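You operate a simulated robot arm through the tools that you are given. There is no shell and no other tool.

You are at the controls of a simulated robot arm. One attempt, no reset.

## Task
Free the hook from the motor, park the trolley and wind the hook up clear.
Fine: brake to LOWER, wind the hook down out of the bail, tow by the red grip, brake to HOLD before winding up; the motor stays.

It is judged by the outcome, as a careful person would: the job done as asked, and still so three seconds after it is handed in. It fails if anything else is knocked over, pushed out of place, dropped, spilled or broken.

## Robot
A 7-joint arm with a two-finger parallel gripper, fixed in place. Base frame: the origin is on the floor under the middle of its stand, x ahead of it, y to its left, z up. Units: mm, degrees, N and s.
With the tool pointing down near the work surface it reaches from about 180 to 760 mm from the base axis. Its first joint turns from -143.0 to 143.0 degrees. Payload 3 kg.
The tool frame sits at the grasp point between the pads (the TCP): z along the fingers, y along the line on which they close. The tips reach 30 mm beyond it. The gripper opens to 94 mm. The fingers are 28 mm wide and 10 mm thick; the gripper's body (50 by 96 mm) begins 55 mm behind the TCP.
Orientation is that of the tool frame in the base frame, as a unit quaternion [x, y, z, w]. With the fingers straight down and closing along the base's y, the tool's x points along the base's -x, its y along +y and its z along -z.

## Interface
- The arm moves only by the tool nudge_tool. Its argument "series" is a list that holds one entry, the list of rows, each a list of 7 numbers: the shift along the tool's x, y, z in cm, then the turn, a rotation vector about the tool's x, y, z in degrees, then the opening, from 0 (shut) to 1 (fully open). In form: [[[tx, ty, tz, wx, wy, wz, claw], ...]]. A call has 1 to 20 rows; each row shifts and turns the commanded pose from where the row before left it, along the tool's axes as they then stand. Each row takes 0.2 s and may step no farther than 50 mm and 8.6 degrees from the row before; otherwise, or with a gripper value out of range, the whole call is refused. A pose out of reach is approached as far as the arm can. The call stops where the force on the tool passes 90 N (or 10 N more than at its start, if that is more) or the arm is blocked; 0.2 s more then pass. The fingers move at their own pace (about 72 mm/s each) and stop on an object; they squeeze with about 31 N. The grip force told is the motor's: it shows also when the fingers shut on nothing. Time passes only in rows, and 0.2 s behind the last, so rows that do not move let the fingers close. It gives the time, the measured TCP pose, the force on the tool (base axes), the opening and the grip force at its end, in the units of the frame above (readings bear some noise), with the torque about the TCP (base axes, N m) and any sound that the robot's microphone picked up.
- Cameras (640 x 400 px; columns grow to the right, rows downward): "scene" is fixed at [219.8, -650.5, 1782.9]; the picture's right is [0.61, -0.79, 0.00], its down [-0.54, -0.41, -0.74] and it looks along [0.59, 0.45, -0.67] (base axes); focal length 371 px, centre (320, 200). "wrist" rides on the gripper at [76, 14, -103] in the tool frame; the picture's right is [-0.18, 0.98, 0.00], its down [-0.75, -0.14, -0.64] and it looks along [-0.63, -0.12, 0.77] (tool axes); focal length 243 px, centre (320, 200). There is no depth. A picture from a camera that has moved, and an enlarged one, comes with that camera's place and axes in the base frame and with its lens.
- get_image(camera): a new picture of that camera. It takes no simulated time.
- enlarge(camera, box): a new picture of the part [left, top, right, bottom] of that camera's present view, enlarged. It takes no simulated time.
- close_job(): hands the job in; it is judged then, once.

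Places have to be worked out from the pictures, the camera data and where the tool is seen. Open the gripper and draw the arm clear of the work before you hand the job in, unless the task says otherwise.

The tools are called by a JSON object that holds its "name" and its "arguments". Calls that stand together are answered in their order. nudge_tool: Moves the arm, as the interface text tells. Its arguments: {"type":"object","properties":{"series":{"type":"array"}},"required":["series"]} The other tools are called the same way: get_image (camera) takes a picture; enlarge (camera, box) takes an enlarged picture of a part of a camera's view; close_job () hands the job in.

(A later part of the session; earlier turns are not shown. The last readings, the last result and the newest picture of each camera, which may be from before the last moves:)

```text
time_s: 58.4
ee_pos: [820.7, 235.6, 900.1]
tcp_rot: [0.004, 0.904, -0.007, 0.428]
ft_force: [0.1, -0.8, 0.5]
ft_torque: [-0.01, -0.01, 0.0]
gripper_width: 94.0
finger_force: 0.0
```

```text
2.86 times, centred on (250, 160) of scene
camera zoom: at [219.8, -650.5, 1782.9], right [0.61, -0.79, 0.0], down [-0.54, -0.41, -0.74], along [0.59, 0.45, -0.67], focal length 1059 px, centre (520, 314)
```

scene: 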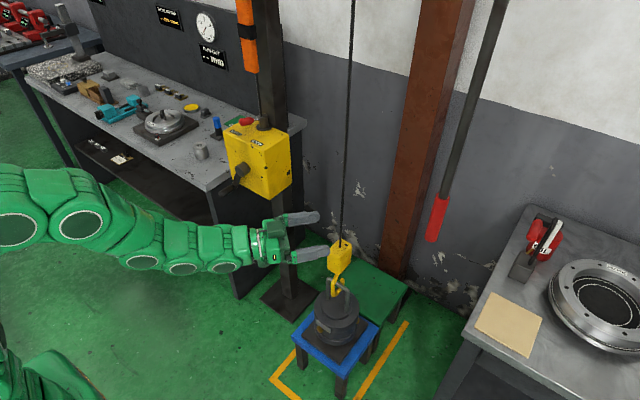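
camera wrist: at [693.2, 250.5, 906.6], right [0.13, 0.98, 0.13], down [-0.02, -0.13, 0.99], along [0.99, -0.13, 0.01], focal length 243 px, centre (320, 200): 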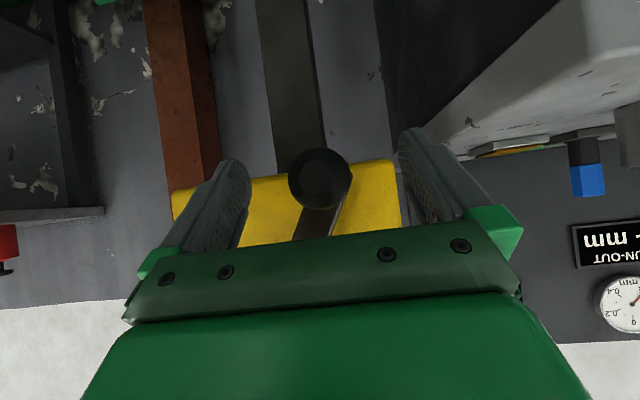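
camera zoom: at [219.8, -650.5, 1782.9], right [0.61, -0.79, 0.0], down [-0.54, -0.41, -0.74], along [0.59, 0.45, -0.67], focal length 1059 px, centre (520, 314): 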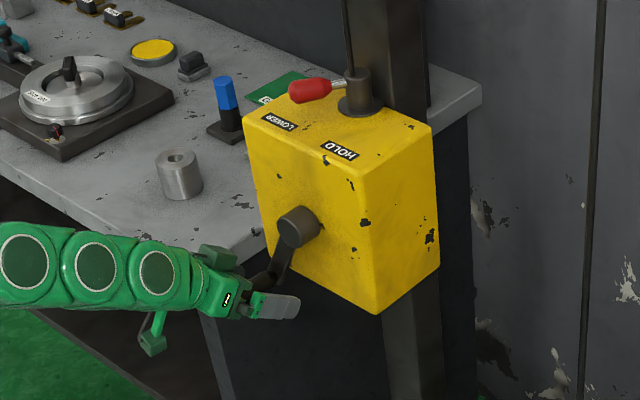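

The handle is right between the pads (axis at y≈238, z≈898). I close on it.

{"name": "nudge_tool", "arguments": {"series": [[[0, 0, 0, 0, 0, 0, 0.3], [0, 0, 0, 0, 0, 0, 0], [0, 0, 0, 0, 0, 0, 0], [0, 0, 0, 0, 0, 0, 0]]]}}

{"name": "get_image", "arguments": {"camera": "wrist"}}

```text
time_s: 59.4
ee_pos: [819.1, 235.8, 900.8]
tcp_rot: [0.003, 0.904, -0.006, 0.428]
ft_force: [-0.8, 3.7, -7.5]
ft_torque: [-0.03, -0.39, 0.08]
gripper_width: 32.0
finger_force: 44.9
```

```text
taken
camera wrist: at [693.0, 250.8, 906.3], right [0.13, 0.98, 0.13], down [-0.02, -0.13, 0.99], along [0.99, -0.13, 0.0], focal length 243 px, centre (320, 200)
```

wrist: 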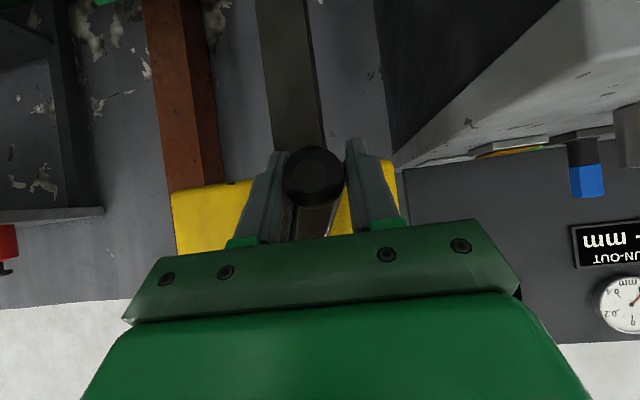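

Gripped at 32 mm wide. I turn the crank in the lowering direction (through the bottom toward -y) along an arc of radius ~105 about (y 189.5, z 993.5); first about 30° while checking forces.

{"name": "nudge_tool", "arguments": {"series": [[[0.333, -1.01, 0.284, 0, 0, 0, 0], [0.256, -1.06, 0.222, 0, 0, 0, 0], [0.163, -1.08, 0.146, 0, 0, 0, 0], [0.077, -1.1, 0.078, 0, 0, 0, 0], [-0.008, -1.1, 0.009, 0, 0, 0, 0]]]}}

{"name": "get_image", "arguments": {"camera": "wrist"}}

{"name": "enlarge", "arguments": {"camera": "scene", "box": [310, 225, 370, 315]}}

```text
time_s: 60.6
ee_pos: [819.9, 183.3, 890.0]
tcp_rot: [0.003, 0.903, -0.006, 0.429]
ft_force: [10.3, 3.9, 0.1]
ft_torque: [-0.27, -0.22, -0.06]
gripper_width: 32.2
finger_force: 44.8
```

```text
taken
camera wrist: at [693.1, 197.2, 896.4], right [0.13, 0.98, 0.13], down [-0.02, -0.13, 0.99], along [0.99, -0.13, 0.01], focal length 243 px, centre (320, 200)
```

wrist: 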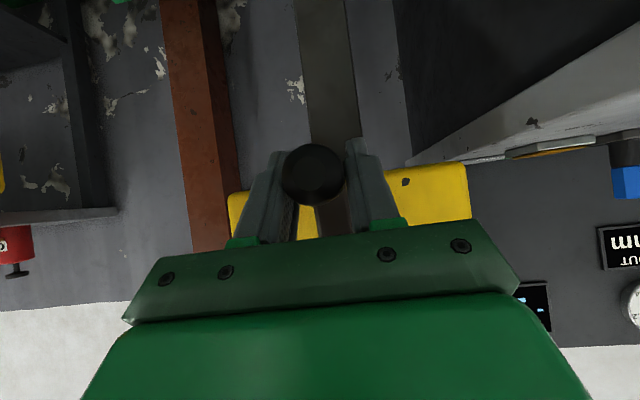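

```text
4.44 times, centred on (340, 270) of scene
camera zoom: at [219.8, -650.5, 1782.9], right [0.61, -0.79, 0.0], down [-0.54, -0.41, -0.74], along [0.59, 0.45, -0.67], focal length 1648 px, centre (231, -111)
```

zoom: 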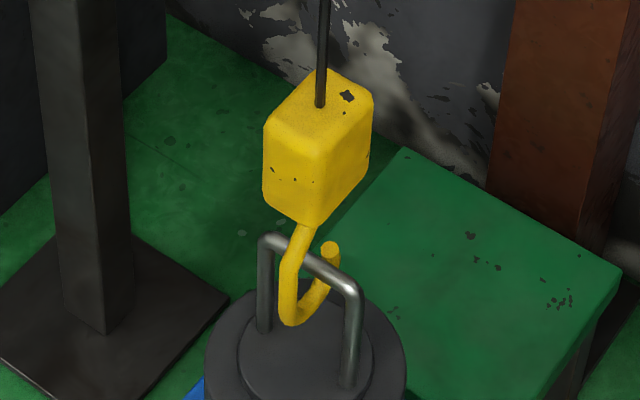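

The crank follows smoothly with low forces. I zoom in on the hook to judge the tip against the bail bar now.

{"name": "enlarge", "arguments": {"camera": "scene", "box": [325, 255, 355, 305]}}

```text
8.00 times, centred on (340, 280) of scene
camera zoom: at [219.8, -650.5, 1782.9], right [0.61, -0.79, 0.0], down [-0.54, -0.41, -0.74], along [0.59, 0.45, -0.67], focal length 2966 px, centre (160, -440)
```

zoom: 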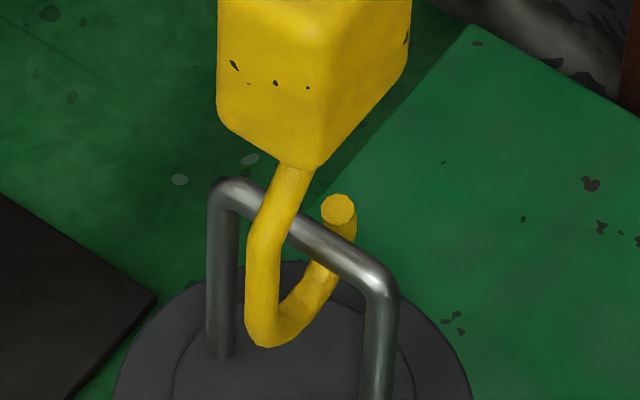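

By the image the tip is now roughly level with the bar's underside, and the bowl has about 30 mm above the motor cap; the rate is ~0.218 mm/deg. I continue another ~42° along the arc.

{"name": "nudge_tool", "arguments": {"series": [[[-0.093, -1.08, -0.061, 0, 0, 0, 0], [-0.178, -1.06, -0.131, 0, 0, 0, 0], [-0.271, -1.03, -0.207, 0, 0, 0, 0], [-0.349, -1.0, -0.27, 0, 0, 0, 0], [-0.426, -0.945, -0.334, 0, 0, 0, 0], [-0.496, -0.875, -0.392, 0, 0, 0, 0], [-0.573, -0.816, -0.456, 0, 0, 0, 0]]]}}

{"name": "get_image", "arguments": {"camera": "wrist"}}

{"name": "enlarge", "arguments": {"camera": "scene", "box": [325, 255, 355, 305]}}

```text
time_s: 62.2
ee_pos: [819.4, 115.2, 919.4]
tcp_rot: [0.003, 0.904, -0.006, 0.428]
ft_force: [-20.1, 6.6, -2.2]
ft_torque: [-0.36, 0.18, -0.06]
gripper_width: 32.0
finger_force: 44.6
```

```text
taken
camera wrist: at [693.0, 129.6, 926.8], right [0.13, 0.98, 0.13], down [-0.02, -0.13, 0.99], along [0.99, -0.13, 0.0], focal length 243 px, centre (320, 200)
```

wrist: 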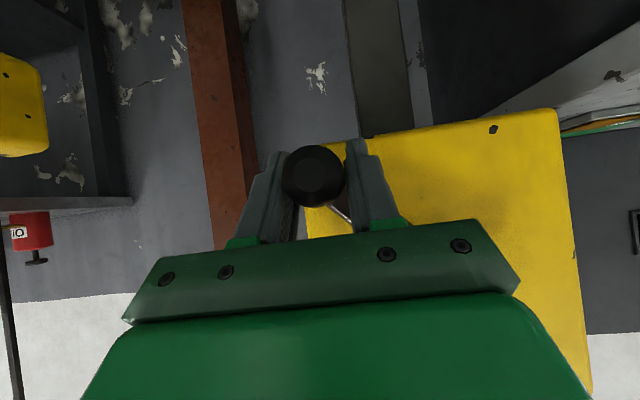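

```text
8.00 times, centred on (340, 280) of scene
camera zoom: at [219.8, -650.5, 1782.9], right [0.61, -0.79, 0.0], down [-0.54, -0.41, -0.74], along [0.59, 0.45, -0.67], focal length 2966 px, centre (160, -440)
```

zoom: 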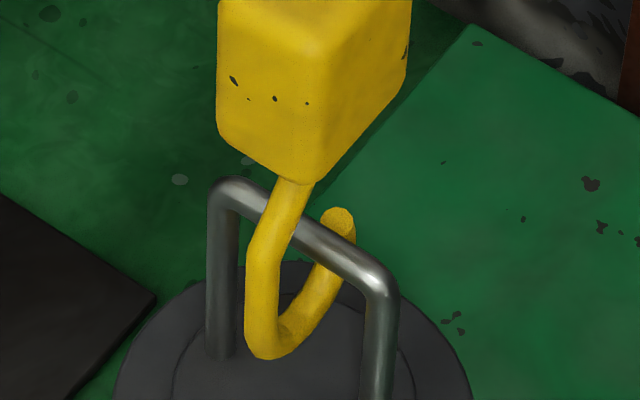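

The block went down another 9 mm as expected. I check from a different crop whether the hook hangs freely.

{"name": "enlarge", "arguments": {"camera": "scene", "box": [328, 268, 352, 292]}}

{"name": "enlarge", "arguments": {"camera": "scene", "box": [310, 225, 370, 315]}}

{"name": "enlarge", "arguments": {"camera": "scene", "box": [200, 90, 320, 210]}}

```text
16.00 times, centred on (340, 280) of scene
camera zoom: at [219.8, -650.5, 1782.9], right [0.61, -0.79, 0.0], down [-0.54, -0.41, -0.74], along [0.59, 0.45, -0.67], focal length 5932 px, centre (0, -1080)
```

zoom: 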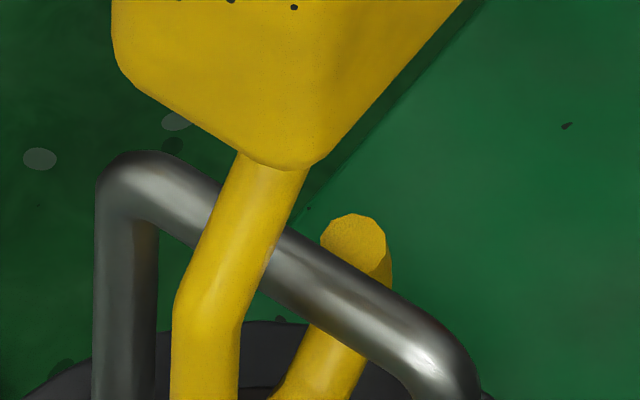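

```text
4.44 times, centred on (340, 270) of scene
camera zoom: at [219.8, -650.5, 1782.9], right [0.61, -0.79, 0.0], down [-0.54, -0.41, -0.74], along [0.59, 0.45, -0.67], focal length 1648 px, centre (231, -111)
```

zoom: 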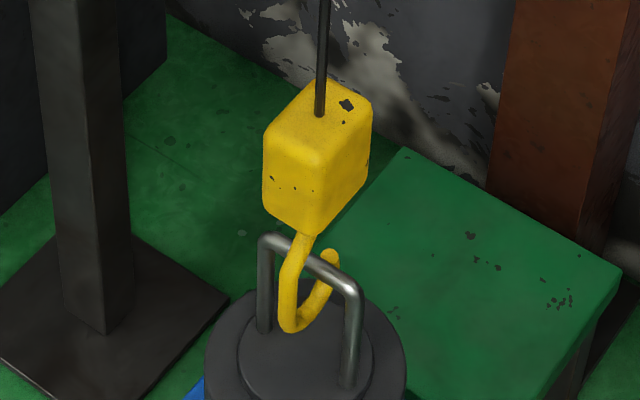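

```text
3.33 times, centred on (260, 150) of scene
camera zoom: at [219.8, -650.5, 1782.9], right [0.61, -0.79, 0.0], down [-0.54, -0.41, -0.74], along [0.59, 0.45, -0.67], focal length 1236 px, centre (520, 367)
```

zoom: 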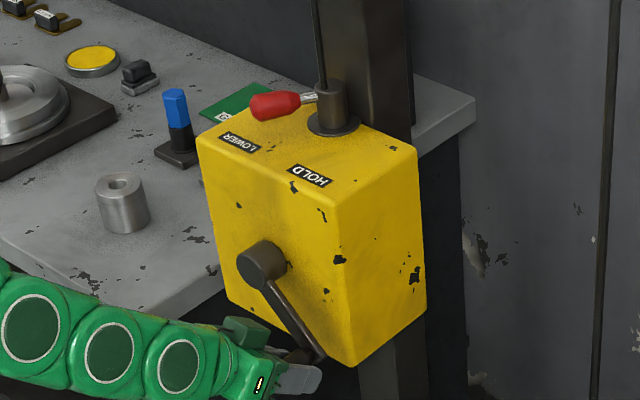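

Proper projection puts the tip about 18 mm below the bar's centre with roughly 40 mm left between bowl and motor cap. I turn about 60° more for margin.

{"name": "nudge_tool", "arguments": {"series": [[[-0.628, -0.727, -0.501, 0, 0, 0, 0], [-0.69, -0.637, -0.553, 0, 0, 0, 0], [-0.728, -0.548, -0.586, 0, 0, 0, 0], [-0.775, -0.448, -0.625, 0, 0, 0, 0], [-0.806, -0.329, -0.652, 0, 0, 0, 0], [-0.821, -0.229, -0.666, 0, 0, 0, 0], [-0.845, -0.119, -0.687, 0, 0, 0, 0], [-0.845, 0.0, -0.688, 0, 0, 0, 0], [-0.837, 0.111, -0.683, 0, 0, 0, 0], [-0.821, 0.221, -0.672, 0, 0, 0, 0]]]}}

{"name": "get_image", "arguments": {"camera": "wrist"}}

{"name": "enlarge", "arguments": {"camera": "scene", "box": [325, 255, 355, 305]}}

{"name": "enlarge", "arguments": {"camera": "scene", "box": [200, 90, 320, 210]}}

```text
time_s: 64.4
ee_pos: [821.0, 87.0, 1021.4]
tcp_rot: [0.003, 0.904, -0.006, 0.428]
ft_force: [-5.5, -17.8, 0.0]
ft_torque: [-0.33, 1.03, 0.21]
gripper_width: 32.0
finger_force: 44.9
```

```text
taken
camera wrist: at [694.1, 101.7, 1027.7], right [0.13, 0.98, 0.13], down [-0.02, -0.13, 0.99], along [0.99, -0.13, 0.0], focal length 243 px, centre (320, 200)
```

wrist: 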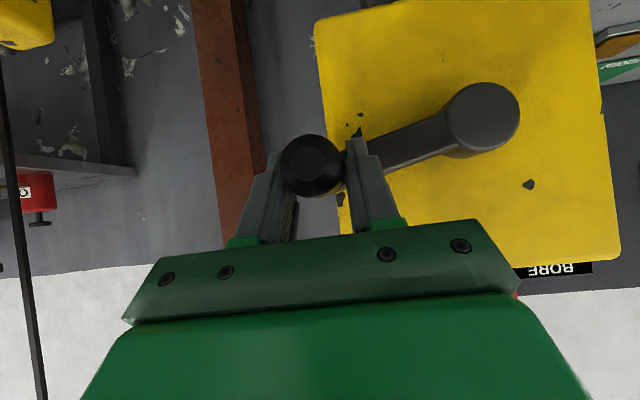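

```text
8.00 times, centred on (340, 280) of scene
camera zoom: at [219.8, -650.5, 1782.9], right [0.61, -0.79, 0.0], down [-0.54, -0.41, -0.74], along [0.59, 0.45, -0.67], focal length 2966 px, centre (160, -440)
```

zoom: 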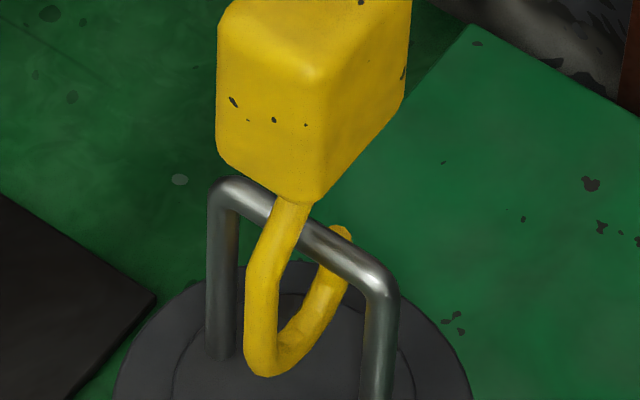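

```text
3.33 times, centred on (260, 150) of scene
camera zoom: at [219.8, -650.5, 1782.9], right [0.61, -0.79, 0.0], down [-0.54, -0.41, -0.74], along [0.59, 0.45, -0.67], focal length 1236 px, centre (520, 367)
```

zoom: 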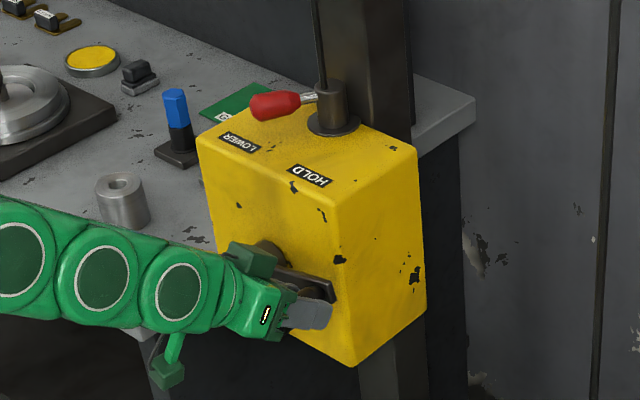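

The tip is now roughly 34 mm below the bar centre and the bowl still clears the cap by about 30 mm. I release the crank, back off along the tool axis and head for the red grip.

{"name": "nudge_tool", "arguments": {"series": [[[0, 0, 0, 0, 0, 0, 0.6], [0, 0, 0, 0, 0, 0, 1], [0, 0, -4, 0, 0, 0, 1], [0, 0, -4, 0, 0, 0, 1], [-0.097, -4.3, -1.72, 0, 0, 0, 1], [-0.097, -4.3, -1.72, 0, 0, 0, 1], [-0.097, -4.3, -1.72, 0, 0, 0, 1], [-0.097, -4.3, -1.72, 0, 0, 0, 1], [-0.097, -4.3, -1.72, 0, 0, 0, 1], [-0.097, -4.3, -1.72, 0, 0, 0, 1], [-0.097, -4.3, -1.72, 0, 0, 0, 1], [-0.097, -4.3, -1.72, 0, 0, 0, 1], [-0.097, -4.3, -1.72, 0, 0, 0, 1]]]}}

{"name": "enlarge", "arguments": {"camera": "scene", "box": [200, 90, 320, 210]}}

{"name": "enlarge", "arguments": {"camera": "scene", "box": [325, 255, 355, 305]}}

```text
time_s: 67.2
ee_pos: [640.2, -293.7, 1183.0]
tcp_rot: [0.002, 0.903, -0.006, 0.429]
ft_force: [0.2, -0.1, -0.3]
ft_torque: [0.04, 0.03, -0.05]
gripper_width: 94.0
finger_force: 0.0
```

```text
3.33 times, centred on (260, 150) of scene
camera zoom: at [219.8, -650.5, 1782.9], right [0.61, -0.79, 0.0], down [-0.54, -0.41, -0.74], along [0.59, 0.45, -0.67], focal length 1236 px, centre (520, 367)
```

zoom: 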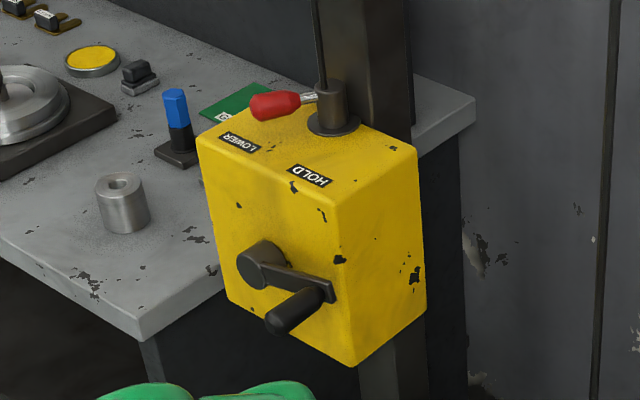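

```text
8.00 times, centred on (340, 280) of scene
camera zoom: at [219.8, -650.5, 1782.9], right [0.61, -0.79, 0.0], down [-0.54, -0.41, -0.74], along [0.59, 0.45, -0.67], focal length 2966 px, centre (160, -440)
```

zoom: 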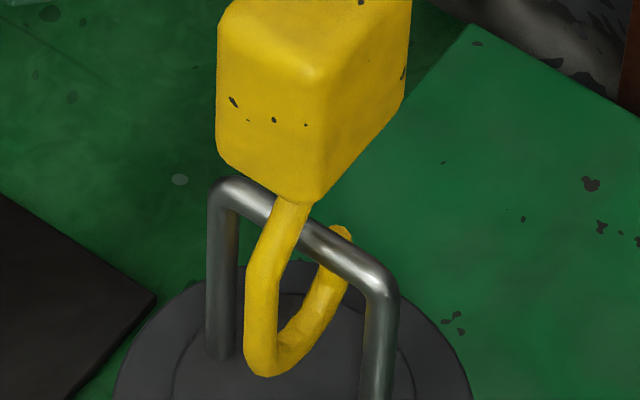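

The crank stays put; no creep back. Before towing I verify tip clearance from a low side view, lowering the camera to about hook height in the free space in front.

{"name": "nudge_tool", "arguments": {"series": [[[3.84, -0.4, 2.62, 0, 0, 0, 1], [3.84, -0.4, 2.62, 0, 0, 0, 1], [3.84, -0.4, 2.62, 0, 0, 0, 1], [3.84, -0.4, 2.62, 0, 0, 0, 1], [3.84, -0.4, 2.62, 0, 0, 0, 1], [3.84, -0.4, 2.62, 0, 0, 0, 1], [3.84, -0.4, 2.62, 0, 0, 0, 1], [3.84, -0.4, 2.62, 0, 0, 0, 1], [3.84, -0.4, 2.62, 0, 0, 0, 1], [3.84, -0.4, 2.62, 0, 0, 0, 1], [0, 0, 0, 0, 0, 0, 1]]]}}

{"name": "get_image", "arguments": {"camera": "wrist"}}

{"name": "get_image", "arguments": {"camera": "scene"}}

```text
time_s: 69.6
ee_pos: [602.5, -338.4, 717.1]
tcp_rot: [0.002, 0.903, -0.005, 0.429]
ft_force: [0.9, -0.8, 0.1]
ft_torque: [0.04, -0.01, 0.0]
gripper_width: 94.0
finger_force: 0.0
```

```text
taken
camera wrist: at [475.4, -324.0, 723.3], right [0.13, 0.98, 0.13], down [-0.02, -0.13, 0.99], along [0.99, -0.13, 0.01], focal length 243 px, centre (320, 200)
```

wrist: 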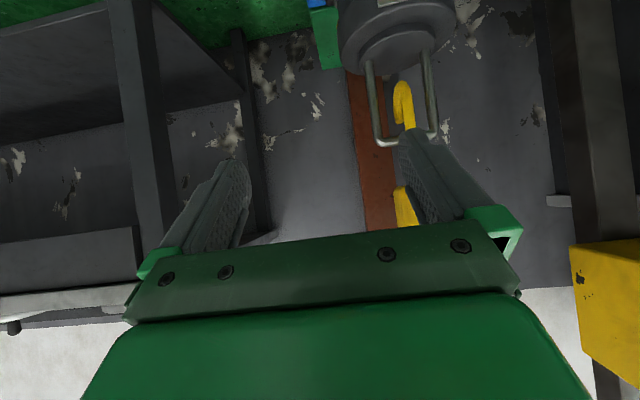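

```text
taken
```

scene: 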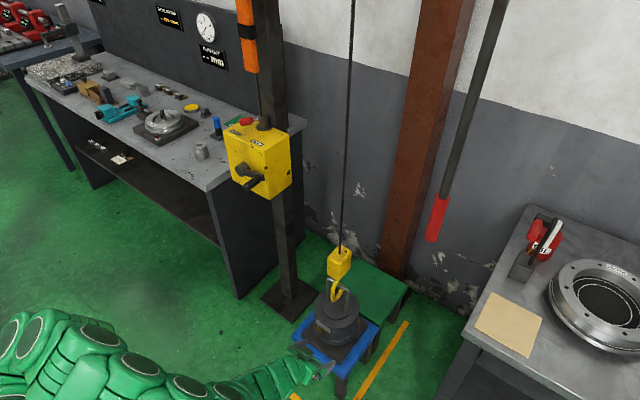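

I enlarge the hook and bail in this low view.

{"name": "enlarge", "arguments": {"camera": "wrist", "box": [340, 30, 460, 150]}}

{"name": "enlarge", "arguments": {"camera": "wrist", "box": [375, 65, 425, 115]}}

```text
3.33 times, centred on (400, 90) of wrist
camera zoom: at [475.4, -324.0, 723.3], right [0.13, 0.98, 0.13], down [-0.02, -0.13, 0.99], along [0.99, -0.13, 0.01], focal length 809 px, centre (53, 567)
```

zoom: 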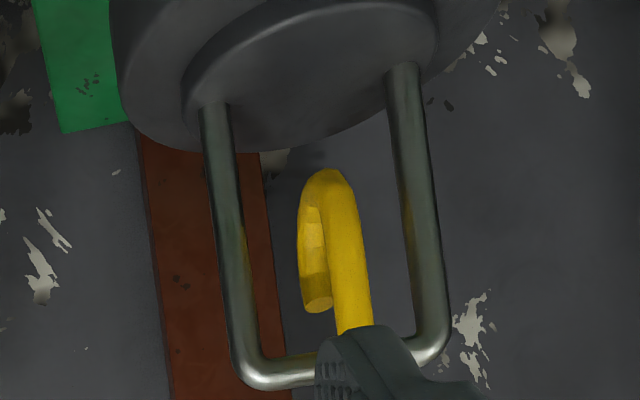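

```text
8.00 times, centred on (400, 90) of wrist
camera zoom: at [475.4, -324.0, 723.3], right [0.13, 0.98, 0.13], down [-0.02, -0.13, 0.99], along [0.99, -0.13, 0.01], focal length 1941 px, centre (-320, 1080)
```

zoom: 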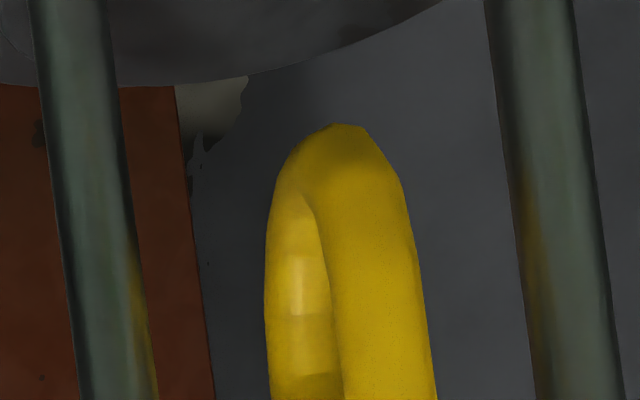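

The low view clearly shows the tip about 25 mm below the bar's underside and the bowl clear of the motor cap, so the hook is free to move toward -x. I go back up and orient to the red grip.

{"name": "nudge_tool", "arguments": {"series": [[[-3.84, 0.4, -2.62, 0, 0, 0, 1], [-3.84, 0.4, -2.62, 0, 0, 0, 1], [-3.84, 0.4, -2.62, 0, 0, 0, 1], [-3.84, 0.4, -2.62, 0, 0, 0, 1], [-3.84, 0.4, -2.62, 0, 0, 0, 1], [-3.84, 0.4, -2.62, 0, 0, 0, 1], [-3.84, 0.4, -2.62, 0, 0, 0, 1], [-3.84, 0.4, -2.62, 0, 0, 0, 1], [-3.84, 0.4, -2.62, 0, 0, 0, 1], [-3.84, 0.4, -2.62, 0, 0, 0, 1], [0, 0, 0, 5.38, -5.34, 1.98, 1], [0, 0, 0, 5.38, -5.34, 1.98, 1], [0, 0, 0, 5.38, -5.34, 1.98, 1], [0, 0, 0, 5.38, -5.34, 1.98, 1], [0, 0, 0, 5.38, -5.34, 1.98, 1], [0, 0, 0, 5.38, -5.34, 1.98, 1], [0, 0, 0, 5.38, -5.34, 1.98, 1]]]}}

{"name": "get_image", "arguments": {"camera": "wrist"}}

{"name": "enlarge", "arguments": {"camera": "scene", "box": [200, 90, 320, 210]}}

```text
time_s: 73.2
ee_pos: [640.8, -295.0, 1180.3]
tcp_rot: [0.241, 0.664, -0.242, 0.665]
ft_force: [0.3, 0.3, 0.2]
ft_torque: [-0.04, 0.0, 0.01]
gripper_width: 94.0
finger_force: 0.1
```

```text
taken
camera wrist: at [571.1, -220.4, 1104.4], right [0.63, 0.75, 0.18], down [-0.58, 0.31, 0.75], along [0.51, -0.58, 0.63], focal length 243 px, centre (320, 200)
```

wrist: 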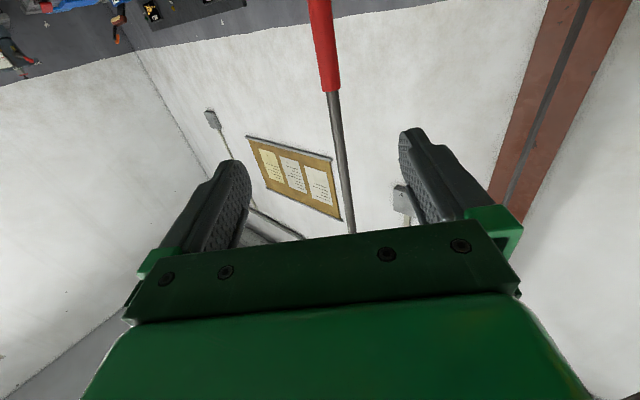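

```text
3.33 times, centred on (260, 150) of scene
camera zoom: at [219.8, -650.5, 1782.9], right [0.61, -0.79, 0.0], down [-0.54, -0.41, -0.74], along [0.59, 0.45, -0.67], focal length 1236 px, centre (520, 367)
```

zoom: 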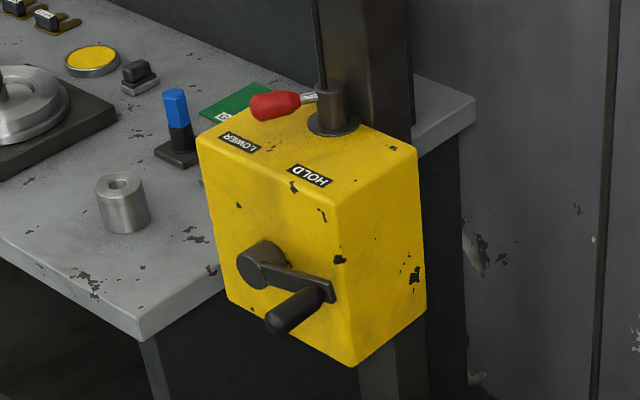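

The crank is unchanged. I approach the grip along the same path as before, slightly re-centred, then close on it.

{"name": "nudge_tool", "arguments": {"series": [[[0.3, 0.16, 4.5, 0, 0, 0, 1], [0.3, 0.16, 4.5, 0, 0, 0, 1], [0.3, 0.16, 4.5, 0, 0, 0, 1], [0.3, 0.16, 4.5, 0, 0, 0, 1], [0.3, 0.16, 4.5, 0, 0, 0, 1], [0, 0, 3, 0, 0, 0, 1], [0, 0, 3, 0, 0, 0, 1], [0, 0, 2.7, 0, 0, 0, 1], [0, 0, 0, 0, 0, 0, 1], [0, 0, 0, 0, 0, 0, 0.4], [0, 0, 0, 0, 0, 0, 0], [0, 0, 0, 0, 0, 0, 0], [0, 0, 0, 0, 0, 0, 0]]]}}

{"name": "get_image", "arguments": {"camera": "wrist"}}

{"name": "get_image", "arguments": {"camera": "scene"}}

```text
time_s: 76.0
ee_pos: [885.2, -487.1, 1165.2]
tcp_rot: [0.24, 0.666, -0.241, 0.664]
ft_force: [5.2, 18.6, 0.3]
ft_torque: [-0.06, -0.38, 0.13]
gripper_width: 36.0
finger_force: 44.8
```

```text
taken
camera wrist: at [816.2, -412.1, 1089.7], right [0.63, 0.76, 0.18], down [-0.58, 0.3, 0.75], along [0.51, -0.58, 0.63], focal length 243 px, centre (320, 200)
```

wrist: 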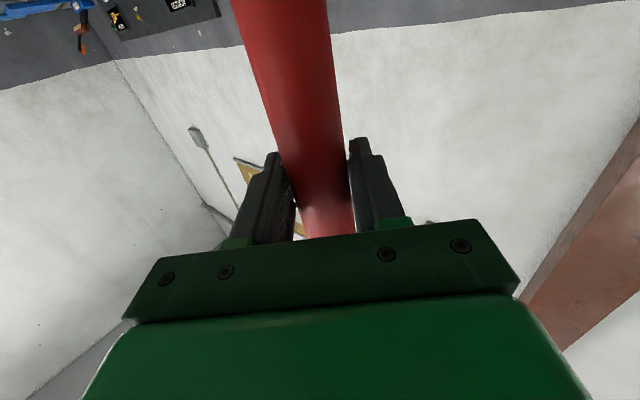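

```text
taken
```

scene: 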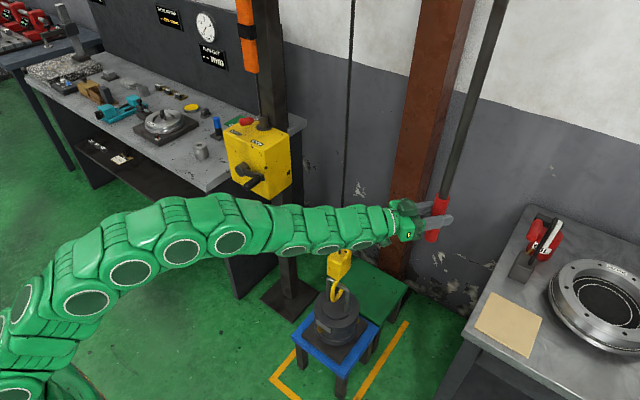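

Gripped again at 36 mm. I tow gently along -x, starting slowly, and check force and hook.

{"name": "nudge_tool", "arguments": {"series": [[[0, -0.13, -0.154, 0, 0, 0, 0], [0, -0.256, -0.308, 0, 0, 0, 0], [0, -0.384, -0.461, 0, 0, 0, 0], [0, -0.512, -0.615, 0, 0, 0, 0]]]}}

{"name": "get_image", "arguments": {"camera": "scene"}}

{"name": "enlarge", "arguments": {"camera": "scene", "box": [310, 225, 370, 315]}}

```text
time_s: 77.0
ee_pos: [865.2, -486.7, 1163.9]
tcp_rot: [0.241, 0.666, -0.241, 0.664]
ft_force: [2.8, 37.5, 3.2]
ft_torque: [0.73, 0.83, 0.14]
gripper_width: 35.7
finger_force: 44.7
```

```text
taken
```

scene: 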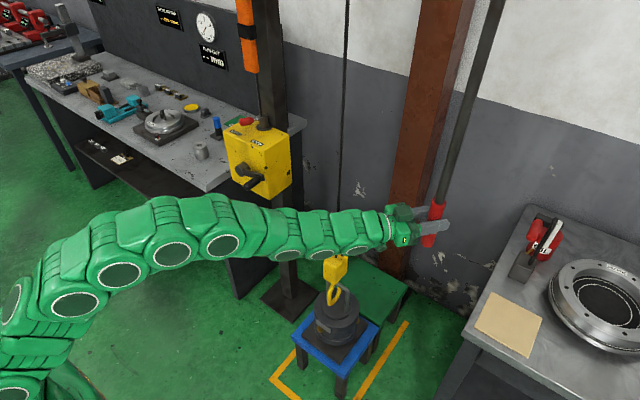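

```text
4.44 times, centred on (340, 270) of scene
camera zoom: at [219.8, -650.5, 1782.9], right [0.61, -0.79, 0.0], down [-0.54, -0.41, -0.74], along [0.59, 0.45, -0.67], focal length 1648 px, centre (231, -111)
```

zoom: 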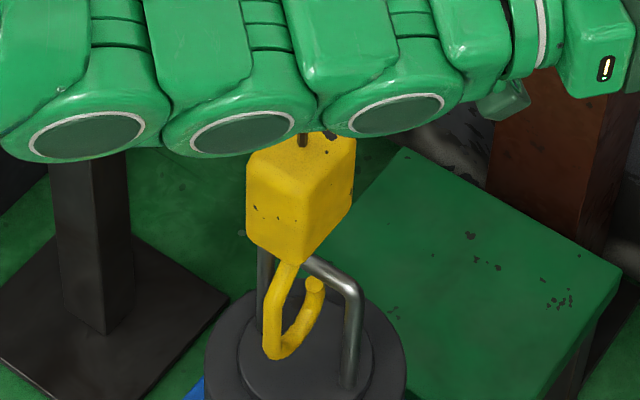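

The trolley rolls and the hook moved 20 mm with the grip. Side force of 37 N suggests a few mm lateral bias, so I add a slight +y correction while continuing.

{"name": "nudge_tool", "arguments": {"series": [[[0, -0.42, -0.69, 0, 0, 0, 0], [0, -0.548, -0.846, 0, 0, 0, 0], [0, -0.548, -0.846, 0, 0, 0, 0], [0, -0.548, -0.846, 0, 0, 0, 0], [0, -0.548, -0.846, 0, 0, 0, 0]]]}}

{"name": "get_image", "arguments": {"camera": "scene"}}

{"name": "enlarge", "arguments": {"camera": "scene", "box": [300, 235, 360, 325]}}

```text
time_s: 78.2
ee_pos: [813.7, -487.4, 1164.8]
tcp_rot: [0.244, 0.664, -0.243, 0.664]
ft_force: [1.2, -24.3, 3.6]
ft_torque: [0.14, 0.51, 0.02]
gripper_width: 35.8
finger_force: 44.6
```

```text
taken
```

scene: 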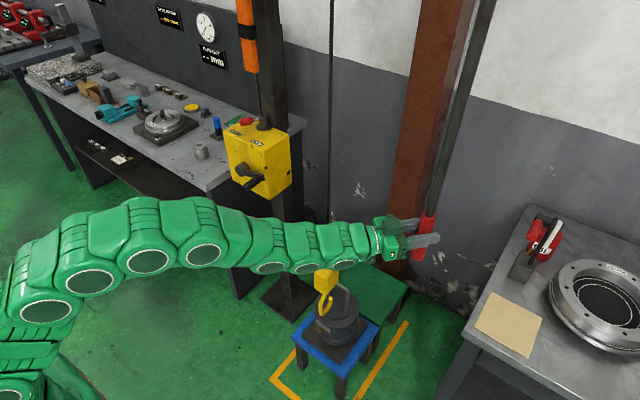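

```text
4.44 times, centred on (330, 280) of scene
camera zoom: at [219.8, -650.5, 1782.9], right [0.61, -0.79, 0.0], down [-0.54, -0.41, -0.74], along [0.59, 0.45, -0.67], focal length 1648 px, centre (276, -156)
```

zoom: 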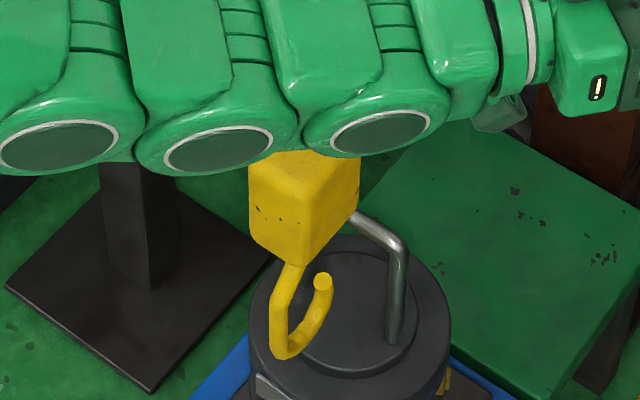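

The hook has cleared the bail and the motor hasn't moved. I continue towing along -x, undoing part of the lateral correction.

{"name": "nudge_tool", "arguments": {"series": [[[0, -0.717, -0.705, 0, 0, 0, 0], [0, -0.717, -0.705, 0, 0, 0, 0], [0, -0.717, -0.705, 0, 0, 0, 0], [0, -0.64, -0.769, 0, 0, 0, 0], [0, -0.64, -0.769, 0, 0, 0, 0], [0, -0.64, -0.769, 0, 0, 0, 0]]]}}

{"name": "get_image", "arguments": {"camera": "scene"}}

{"name": "get_image", "arguments": {"camera": "wrist"}}

```text
time_s: 79.3
ee_pos: [782.3, -476.4, 1163.7]
tcp_rot: [0.231, 0.67, -0.237, 0.665]
ft_force: [27.5, -9.2, -0.9]
ft_torque: [1.31, -0.44, 0.33]
gripper_width: 31.9
finger_force: 44.9
stopped in row 5: the force on the tool passed its limit at 97 N (the readings are from after the stop); the commanded pose is now the measured one
```

```text
taken
```

scene: 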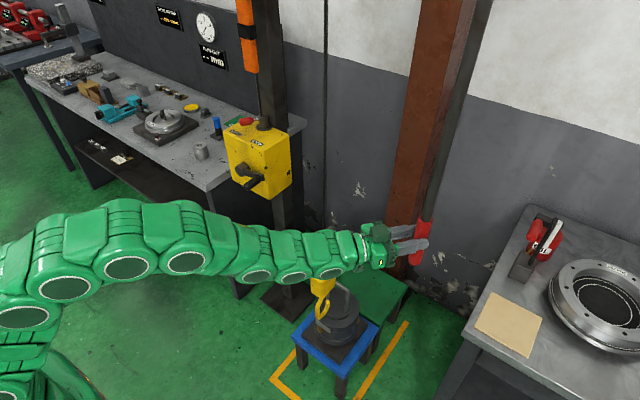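

```text
taken
camera wrist: at [710.2, -401.8, 1088.9], right [0.62, 0.77, 0.17], down [-0.58, 0.3, 0.76], along [0.53, -0.57, 0.63], focal length 243 px, centre (320, 200)
```

wrist: 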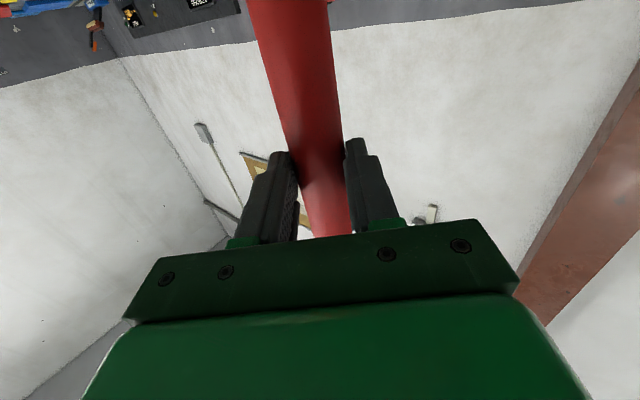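

The pull was stopped at 97 N and the pads slipped outward a little, so something resists at about x≈790. I check the hook, the rope and the grip.

{"name": "enlarge", "arguments": {"camera": "scene", "box": [290, 235, 350, 325]}}

{"name": "enlarge", "arguments": {"camera": "scene", "box": [330, 180, 470, 290]}}

{"name": "enlarge", "arguments": {"camera": "wrist", "box": [220, 100, 420, 240]}}

```text
4.44 times, centred on (320, 280) of scene
camera zoom: at [219.8, -650.5, 1782.9], right [0.61, -0.79, 0.0], down [-0.54, -0.41, -0.74], along [0.59, 0.45, -0.67], focal length 1648 px, centre (320, -156)
```

zoom: 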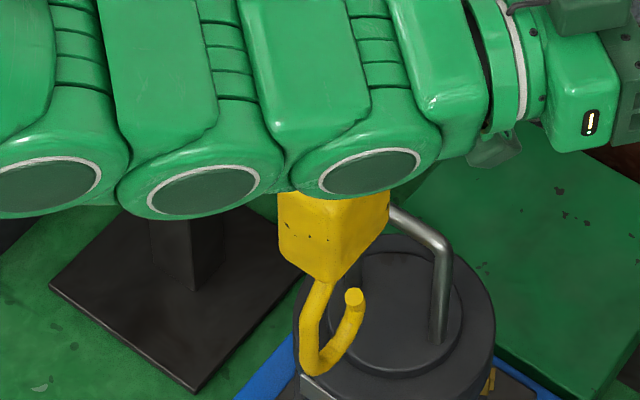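

```text
3.64 times, centred on (400, 235) of scene
camera zoom: at [219.8, -650.5, 1782.9], right [0.61, -0.79, 0.0], down [-0.54, -0.41, -0.74], along [0.59, 0.45, -0.67], focal length 1348 px, centre (29, 73)
```

zoom: 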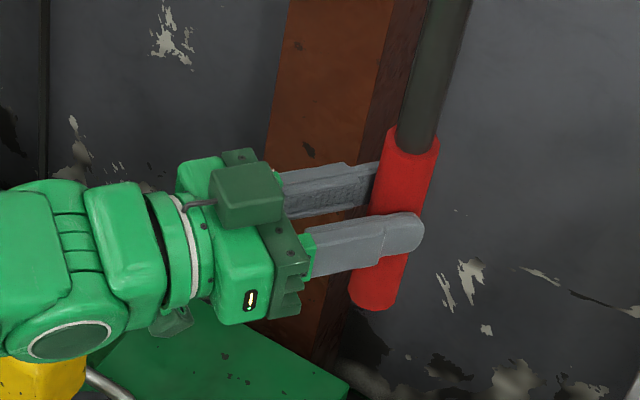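

```text
2.86 times, centred on (320, 170) of wrist
camera zoom: at [710.2, -401.8, 1088.9], right [0.62, 0.77, 0.17], down [-0.58, 0.3, 0.76], along [0.53, -0.57, 0.63], focal length 693 px, centre (320, 286)
```

zoom: 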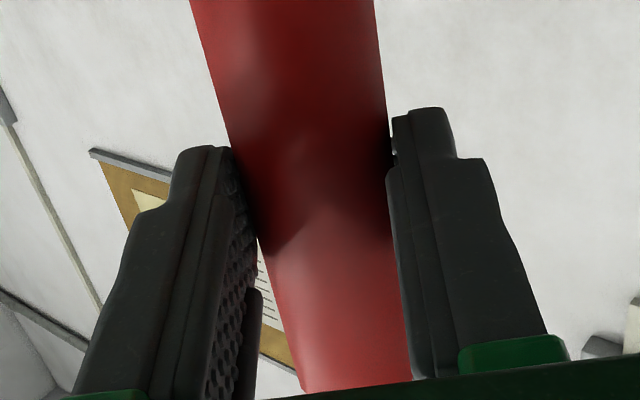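

The hook moved 92 mm (now x≈797) and hangs clear of the bail; the grip slid toward the fingertips. I open, advance 20 mm to re-centre on the grip and close again, then check forces.

{"name": "nudge_tool", "arguments": {"series": [[[0, 0, 0, 0, 0, 0, 0.5], [0, 0, 0, 0, 0, 0, 0.8], [0, 0, 1, 0, 0, 0, 0.8], [0, 0, 1, 0, 0, 0, 0.8], [0, 0, 0, 0, 0, 0, 0.8]]]}}

{"name": "get_image", "arguments": {"camera": "wrist"}}

{"name": "get_image", "arguments": {"camera": "scene"}}

```text
time_s: 80.5
ee_pos: [797.0, -490.9, 1163.5]
tcp_rot: [0.232, 0.669, -0.238, 0.665]
ft_force: [-1.0, 0.3, 0.6]
ft_torque: [-0.01, 0.0, 0.01]
gripper_width: 75.0
finger_force: 0.1
```

```text
taken
camera wrist: at [725.7, -416.1, 1088.7], right [0.62, 0.77, 0.17], down [-0.58, 0.3, 0.76], along [0.53, -0.57, 0.63], focal length 243 px, centre (320, 200)
```

wrist: 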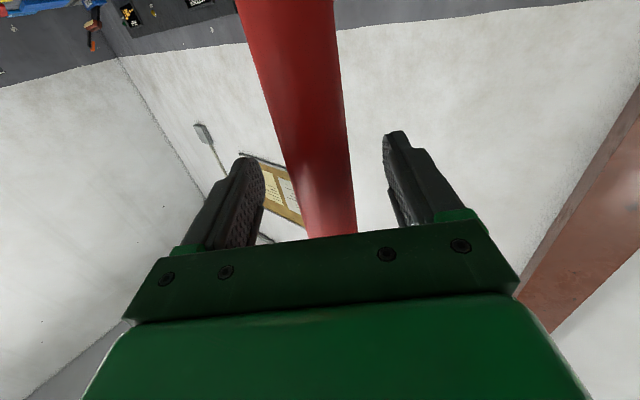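

```text
taken
```

scene: 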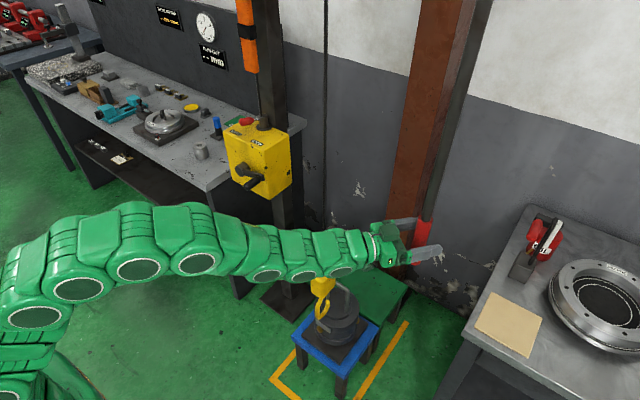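

The grip is between the open pads with no load. I close and try a gentle pull of 15 mm to see whether the trolley is against a stop.

{"name": "nudge_tool", "arguments": {"series": [[[0, 0, 0, 0, 0, 0, 0.3], [0, 0, 0, 0, 0, 0, 0], [0, 0, 0, 0, 0, 0, 0], [0, 0, 0, 0, 0, 0, 0]]]}}

{"name": "nudge_tool", "arguments": {"series": [[[0, -0.31, -0.39, 0, 0, 0, 0], [0, -0.31, -0.39, 0, 0, 0, 0]]]}}

{"name": "get_image", "arguments": {"camera": "scene"}}

```text
time_s: 81.5
ee_pos: [797.3, -489.0, 1164.3]
tcp_rot: [0.232, 0.669, -0.237, 0.665]
ft_force: [18.0, 10.8, 1.4]
ft_torque: [0.69, -0.61, 0.03]
gripper_width: 36.5
finger_force: 45.3
```

```text
time_s: 82.1
ee_pos: [792.0, -482.7, 1164.0]
tcp_rot: [0.228, 0.671, -0.238, 0.665]
ft_force: [60.1, 44.1, 3.5]
ft_torque: [0.76, -0.9, 0.37]
gripper_width: 32.2
finger_force: 44.7
```

```text
taken
```

scene: 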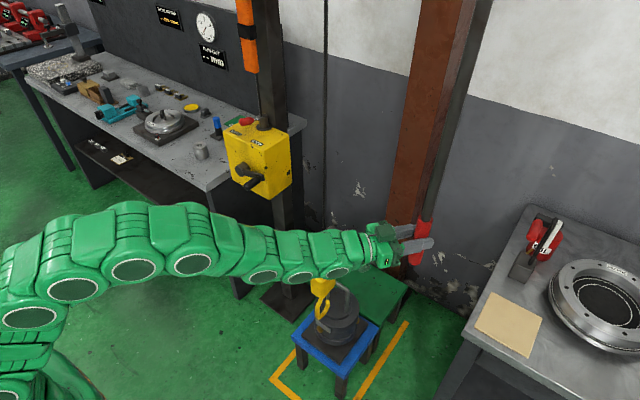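

With 60 N of pull the trolley no longer moves: it is against its end stop, about 92 mm from the start, with the hook clear of the bail. I relax the pull, release the grip gently and back off to check it stays.

{"name": "nudge_tool", "arguments": {"series": [[[0, 0.35, 0.5, 0, 0, 0, 0], [0, 0, 0, 0, 0, 0, 0], [0, 0, 0, 0, 0, 0, 0.5], [0, 0, 0, 0, 0, 0, 0.9], [0, 0, 0, 0, 0, 0, 1], [0, 0, 0, 0, 0, 0, 1]]]}}

{"name": "get_image", "arguments": {"camera": "wrist"}}

{"name": "enlarge", "arguments": {"camera": "scene", "box": [290, 235, 350, 325]}}

```text
time_s: 83.5
ee_pos: [793.0, -489.3, 1164.6]
tcp_rot: [0.232, 0.669, -0.239, 0.665]
ft_force: [0.5, -0.1, -0.5]
ft_torque: [0.01, 0.0, 0.01]
gripper_width: 93.7
finger_force: 0.0
```

```text
taken
camera wrist: at [721.1, -415.8, 1089.3], right [0.62, 0.77, 0.17], down [-0.58, 0.3, 0.76], along [0.53, -0.57, 0.63], focal length 243 px, centre (320, 200)
```

wrist: 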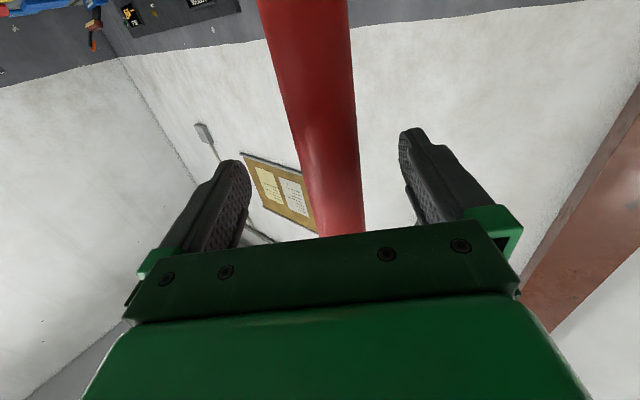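

```text
4.44 times, centred on (320, 280) of scene
camera zoom: at [219.8, -650.5, 1782.9], right [0.61, -0.79, 0.0], down [-0.54, -0.41, -0.74], along [0.59, 0.45, -0.67], focal length 1648 px, centre (320, -156)
```

zoom: 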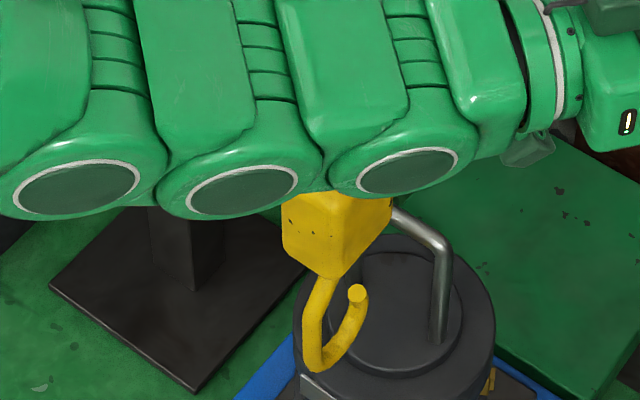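

The hook shifted back about 3–4 mm while I relaxed the pull. I close again, draw it back against the stop and release under light tension so it stays there.

{"name": "nudge_tool", "arguments": {"series": [[[0, 0, 0, 0, 0, 0, 0.5], [0, 0, 0, 0, 0, 0, 0], [0, 0, 0, 0, 0, 0, 0], [0, -0.12, -0.15, 0, 0, 0, 0], [0, -0.12, -0.15, 0, 0, 0, 0], [0, 0, 0, 0, 0, 0, 0]]]}}

{"name": "enlarge", "arguments": {"camera": "scene", "box": [290, 235, 350, 325]}}

```text
time_s: 84.9
ee_pos: [792.5, -483.5, 1165.7]
tcp_rot: [0.229, 0.67, -0.238, 0.665]
ft_force: [36.4, 56.6, 5.8]
ft_torque: [0.49, -0.19, 0.31]
gripper_width: 32.6
finger_force: 44.6
```

```text
4.44 times, centred on (320, 280) of scene
camera zoom: at [219.8, -650.5, 1782.9], right [0.61, -0.79, 0.0], down [-0.54, -0.41, -0.74], along [0.59, 0.45, -0.67], focal length 1648 px, centre (320, -156)
```

zoom: 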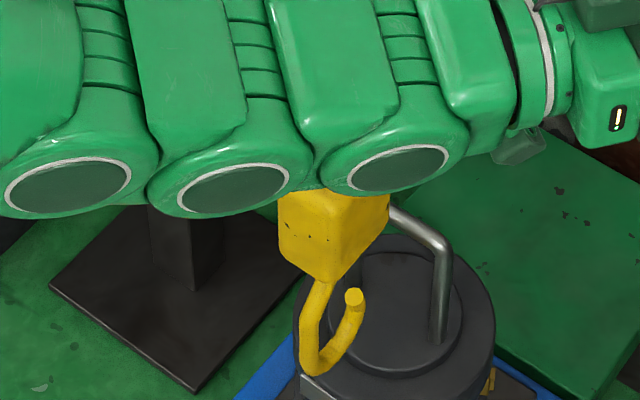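

It is back at the stop. I open under this tension and then withdraw straight back along the tool axis.

{"name": "nudge_tool", "arguments": {"series": [[[0, 0, 0, 0, 0, 0, 0.6], [0, 0, 0, 0, 0, 0, 1], [0, 0, 0, 0, 0, 0, 1]]]}}

{"name": "get_image", "arguments": {"camera": "wrist"}}

{"name": "enlarge", "arguments": {"camera": "scene", "box": [290, 235, 350, 325]}}

```text
time_s: 85.7
ee_pos: [788.6, -488.2, 1163.5]
tcp_rot: [0.234, 0.668, -0.238, 0.665]
ft_force: [-0.6, -0.4, 0.4]
ft_torque: [0.0, 0.01, 0.03]
gripper_width: 94.2
finger_force: 0.1
```

```text
taken
camera wrist: at [717.0, -415.6, 1088.8], right [0.62, 0.77, 0.18], down [-0.58, 0.3, 0.76], along [0.53, -0.57, 0.63], focal length 243 px, centre (320, 200)
```

wrist: 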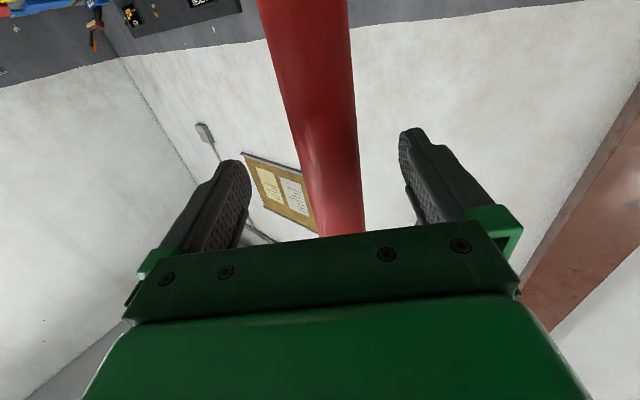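

```text
4.44 times, centred on (320, 280) of scene
camera zoom: at [219.8, -650.5, 1782.9], right [0.61, -0.79, 0.0], down [-0.54, -0.41, -0.74], along [0.59, 0.45, -0.67], focal length 1648 px, centre (320, -156)
```

zoom: 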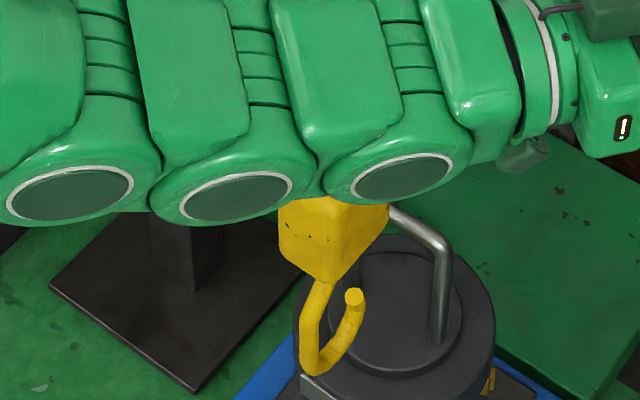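

The trolley stays at its stop. I withdraw from the grip, re-orient to yaw 0 with 39° down, and cross back toward the winch, keeping x low until past the rope.

{"name": "nudge_tool", "arguments": {"series": [[[0, 0, -3.9, 0, 0, 0, 1], [0, 0, -3.9, 0, 0, 0, 1], [0, 0, -3.9, 0, 0, 0, 1], [0, 0, -3.9, 0, 0, 0, 1], [0, 0, -3.9, 0, 0, 0, 1], [0, 0, 0, -5.38, 5.34, -1.98, 1], [0, 0, 0, -5.38, 5.34, -1.98, 1], [0, 0, 0, -5.38, 5.34, -1.98, 1], [0, 0, 0, -5.38, 5.34, -1.98, 1], [0, 0, 0, -5.38, 5.34, -1.98, 1], [0, 0, 0, -5.38, 5.34, -1.98, 1], [0, 0, 0, -5.38, 5.34, -1.98, 1], [-0.422, 4.579, -0.727, 0, 0, 0, 1], [-0.422, 4.579, -0.727, 0, 0, 0, 1], [-0.422, 4.579, -0.727, 0, 0, 0, 1], [-0.422, 4.579, -0.727, 0, 0, 0, 1], [-0.422, 4.579, -0.727, 0, 0, 0, 1], [-0.422, 4.579, -0.727, 0, 0, 0, 1], [-0.422, 4.579, -0.727, 0, 0, 0, 1], [-0.422, 4.579, -0.727, 0, 0, 0, 1]]]}}

{"name": "get_image", "arguments": {"camera": "scene"}}

{"name": "get_image", "arguments": {"camera": "wrist"}}

```text
time_s: 89.9
ee_pos: [609.1, 1.2, 1223.2]
tcp_rot: [-0.007, 0.904, -0.004, 0.427]
ft_force: [0.8, 0.3, 0.3]
ft_torque: [0.02, 0.04, 0.01]
gripper_width: 94.1
finger_force: 0.2
```

```text
taken
```

scene: 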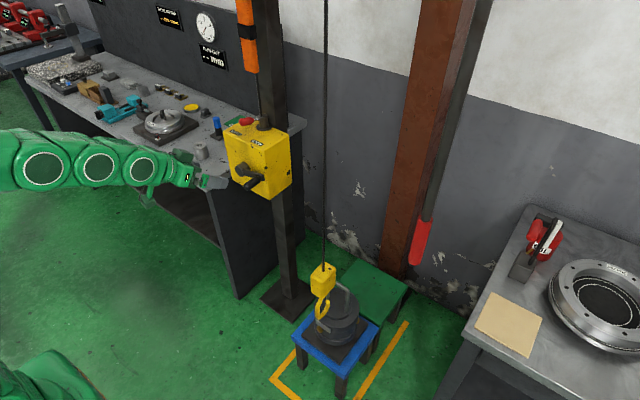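

```text
taken
camera wrist: at [481.7, 14.3, 1231.1], right [0.11, 0.99, 0.13], down [-0.02, -0.13, 0.99], along [0.99, -0.11, 0.0], focal length 243 px, centre (320, 200)
```

wrist: 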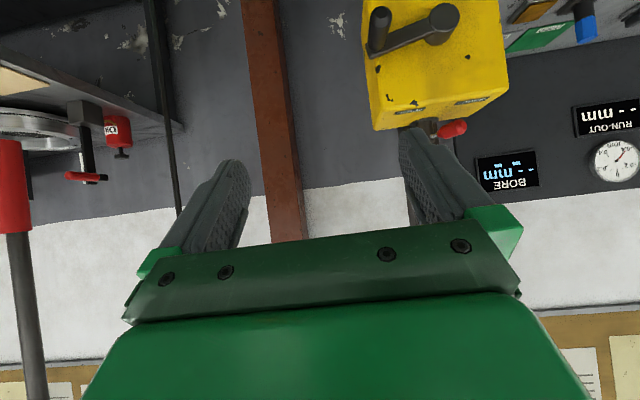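

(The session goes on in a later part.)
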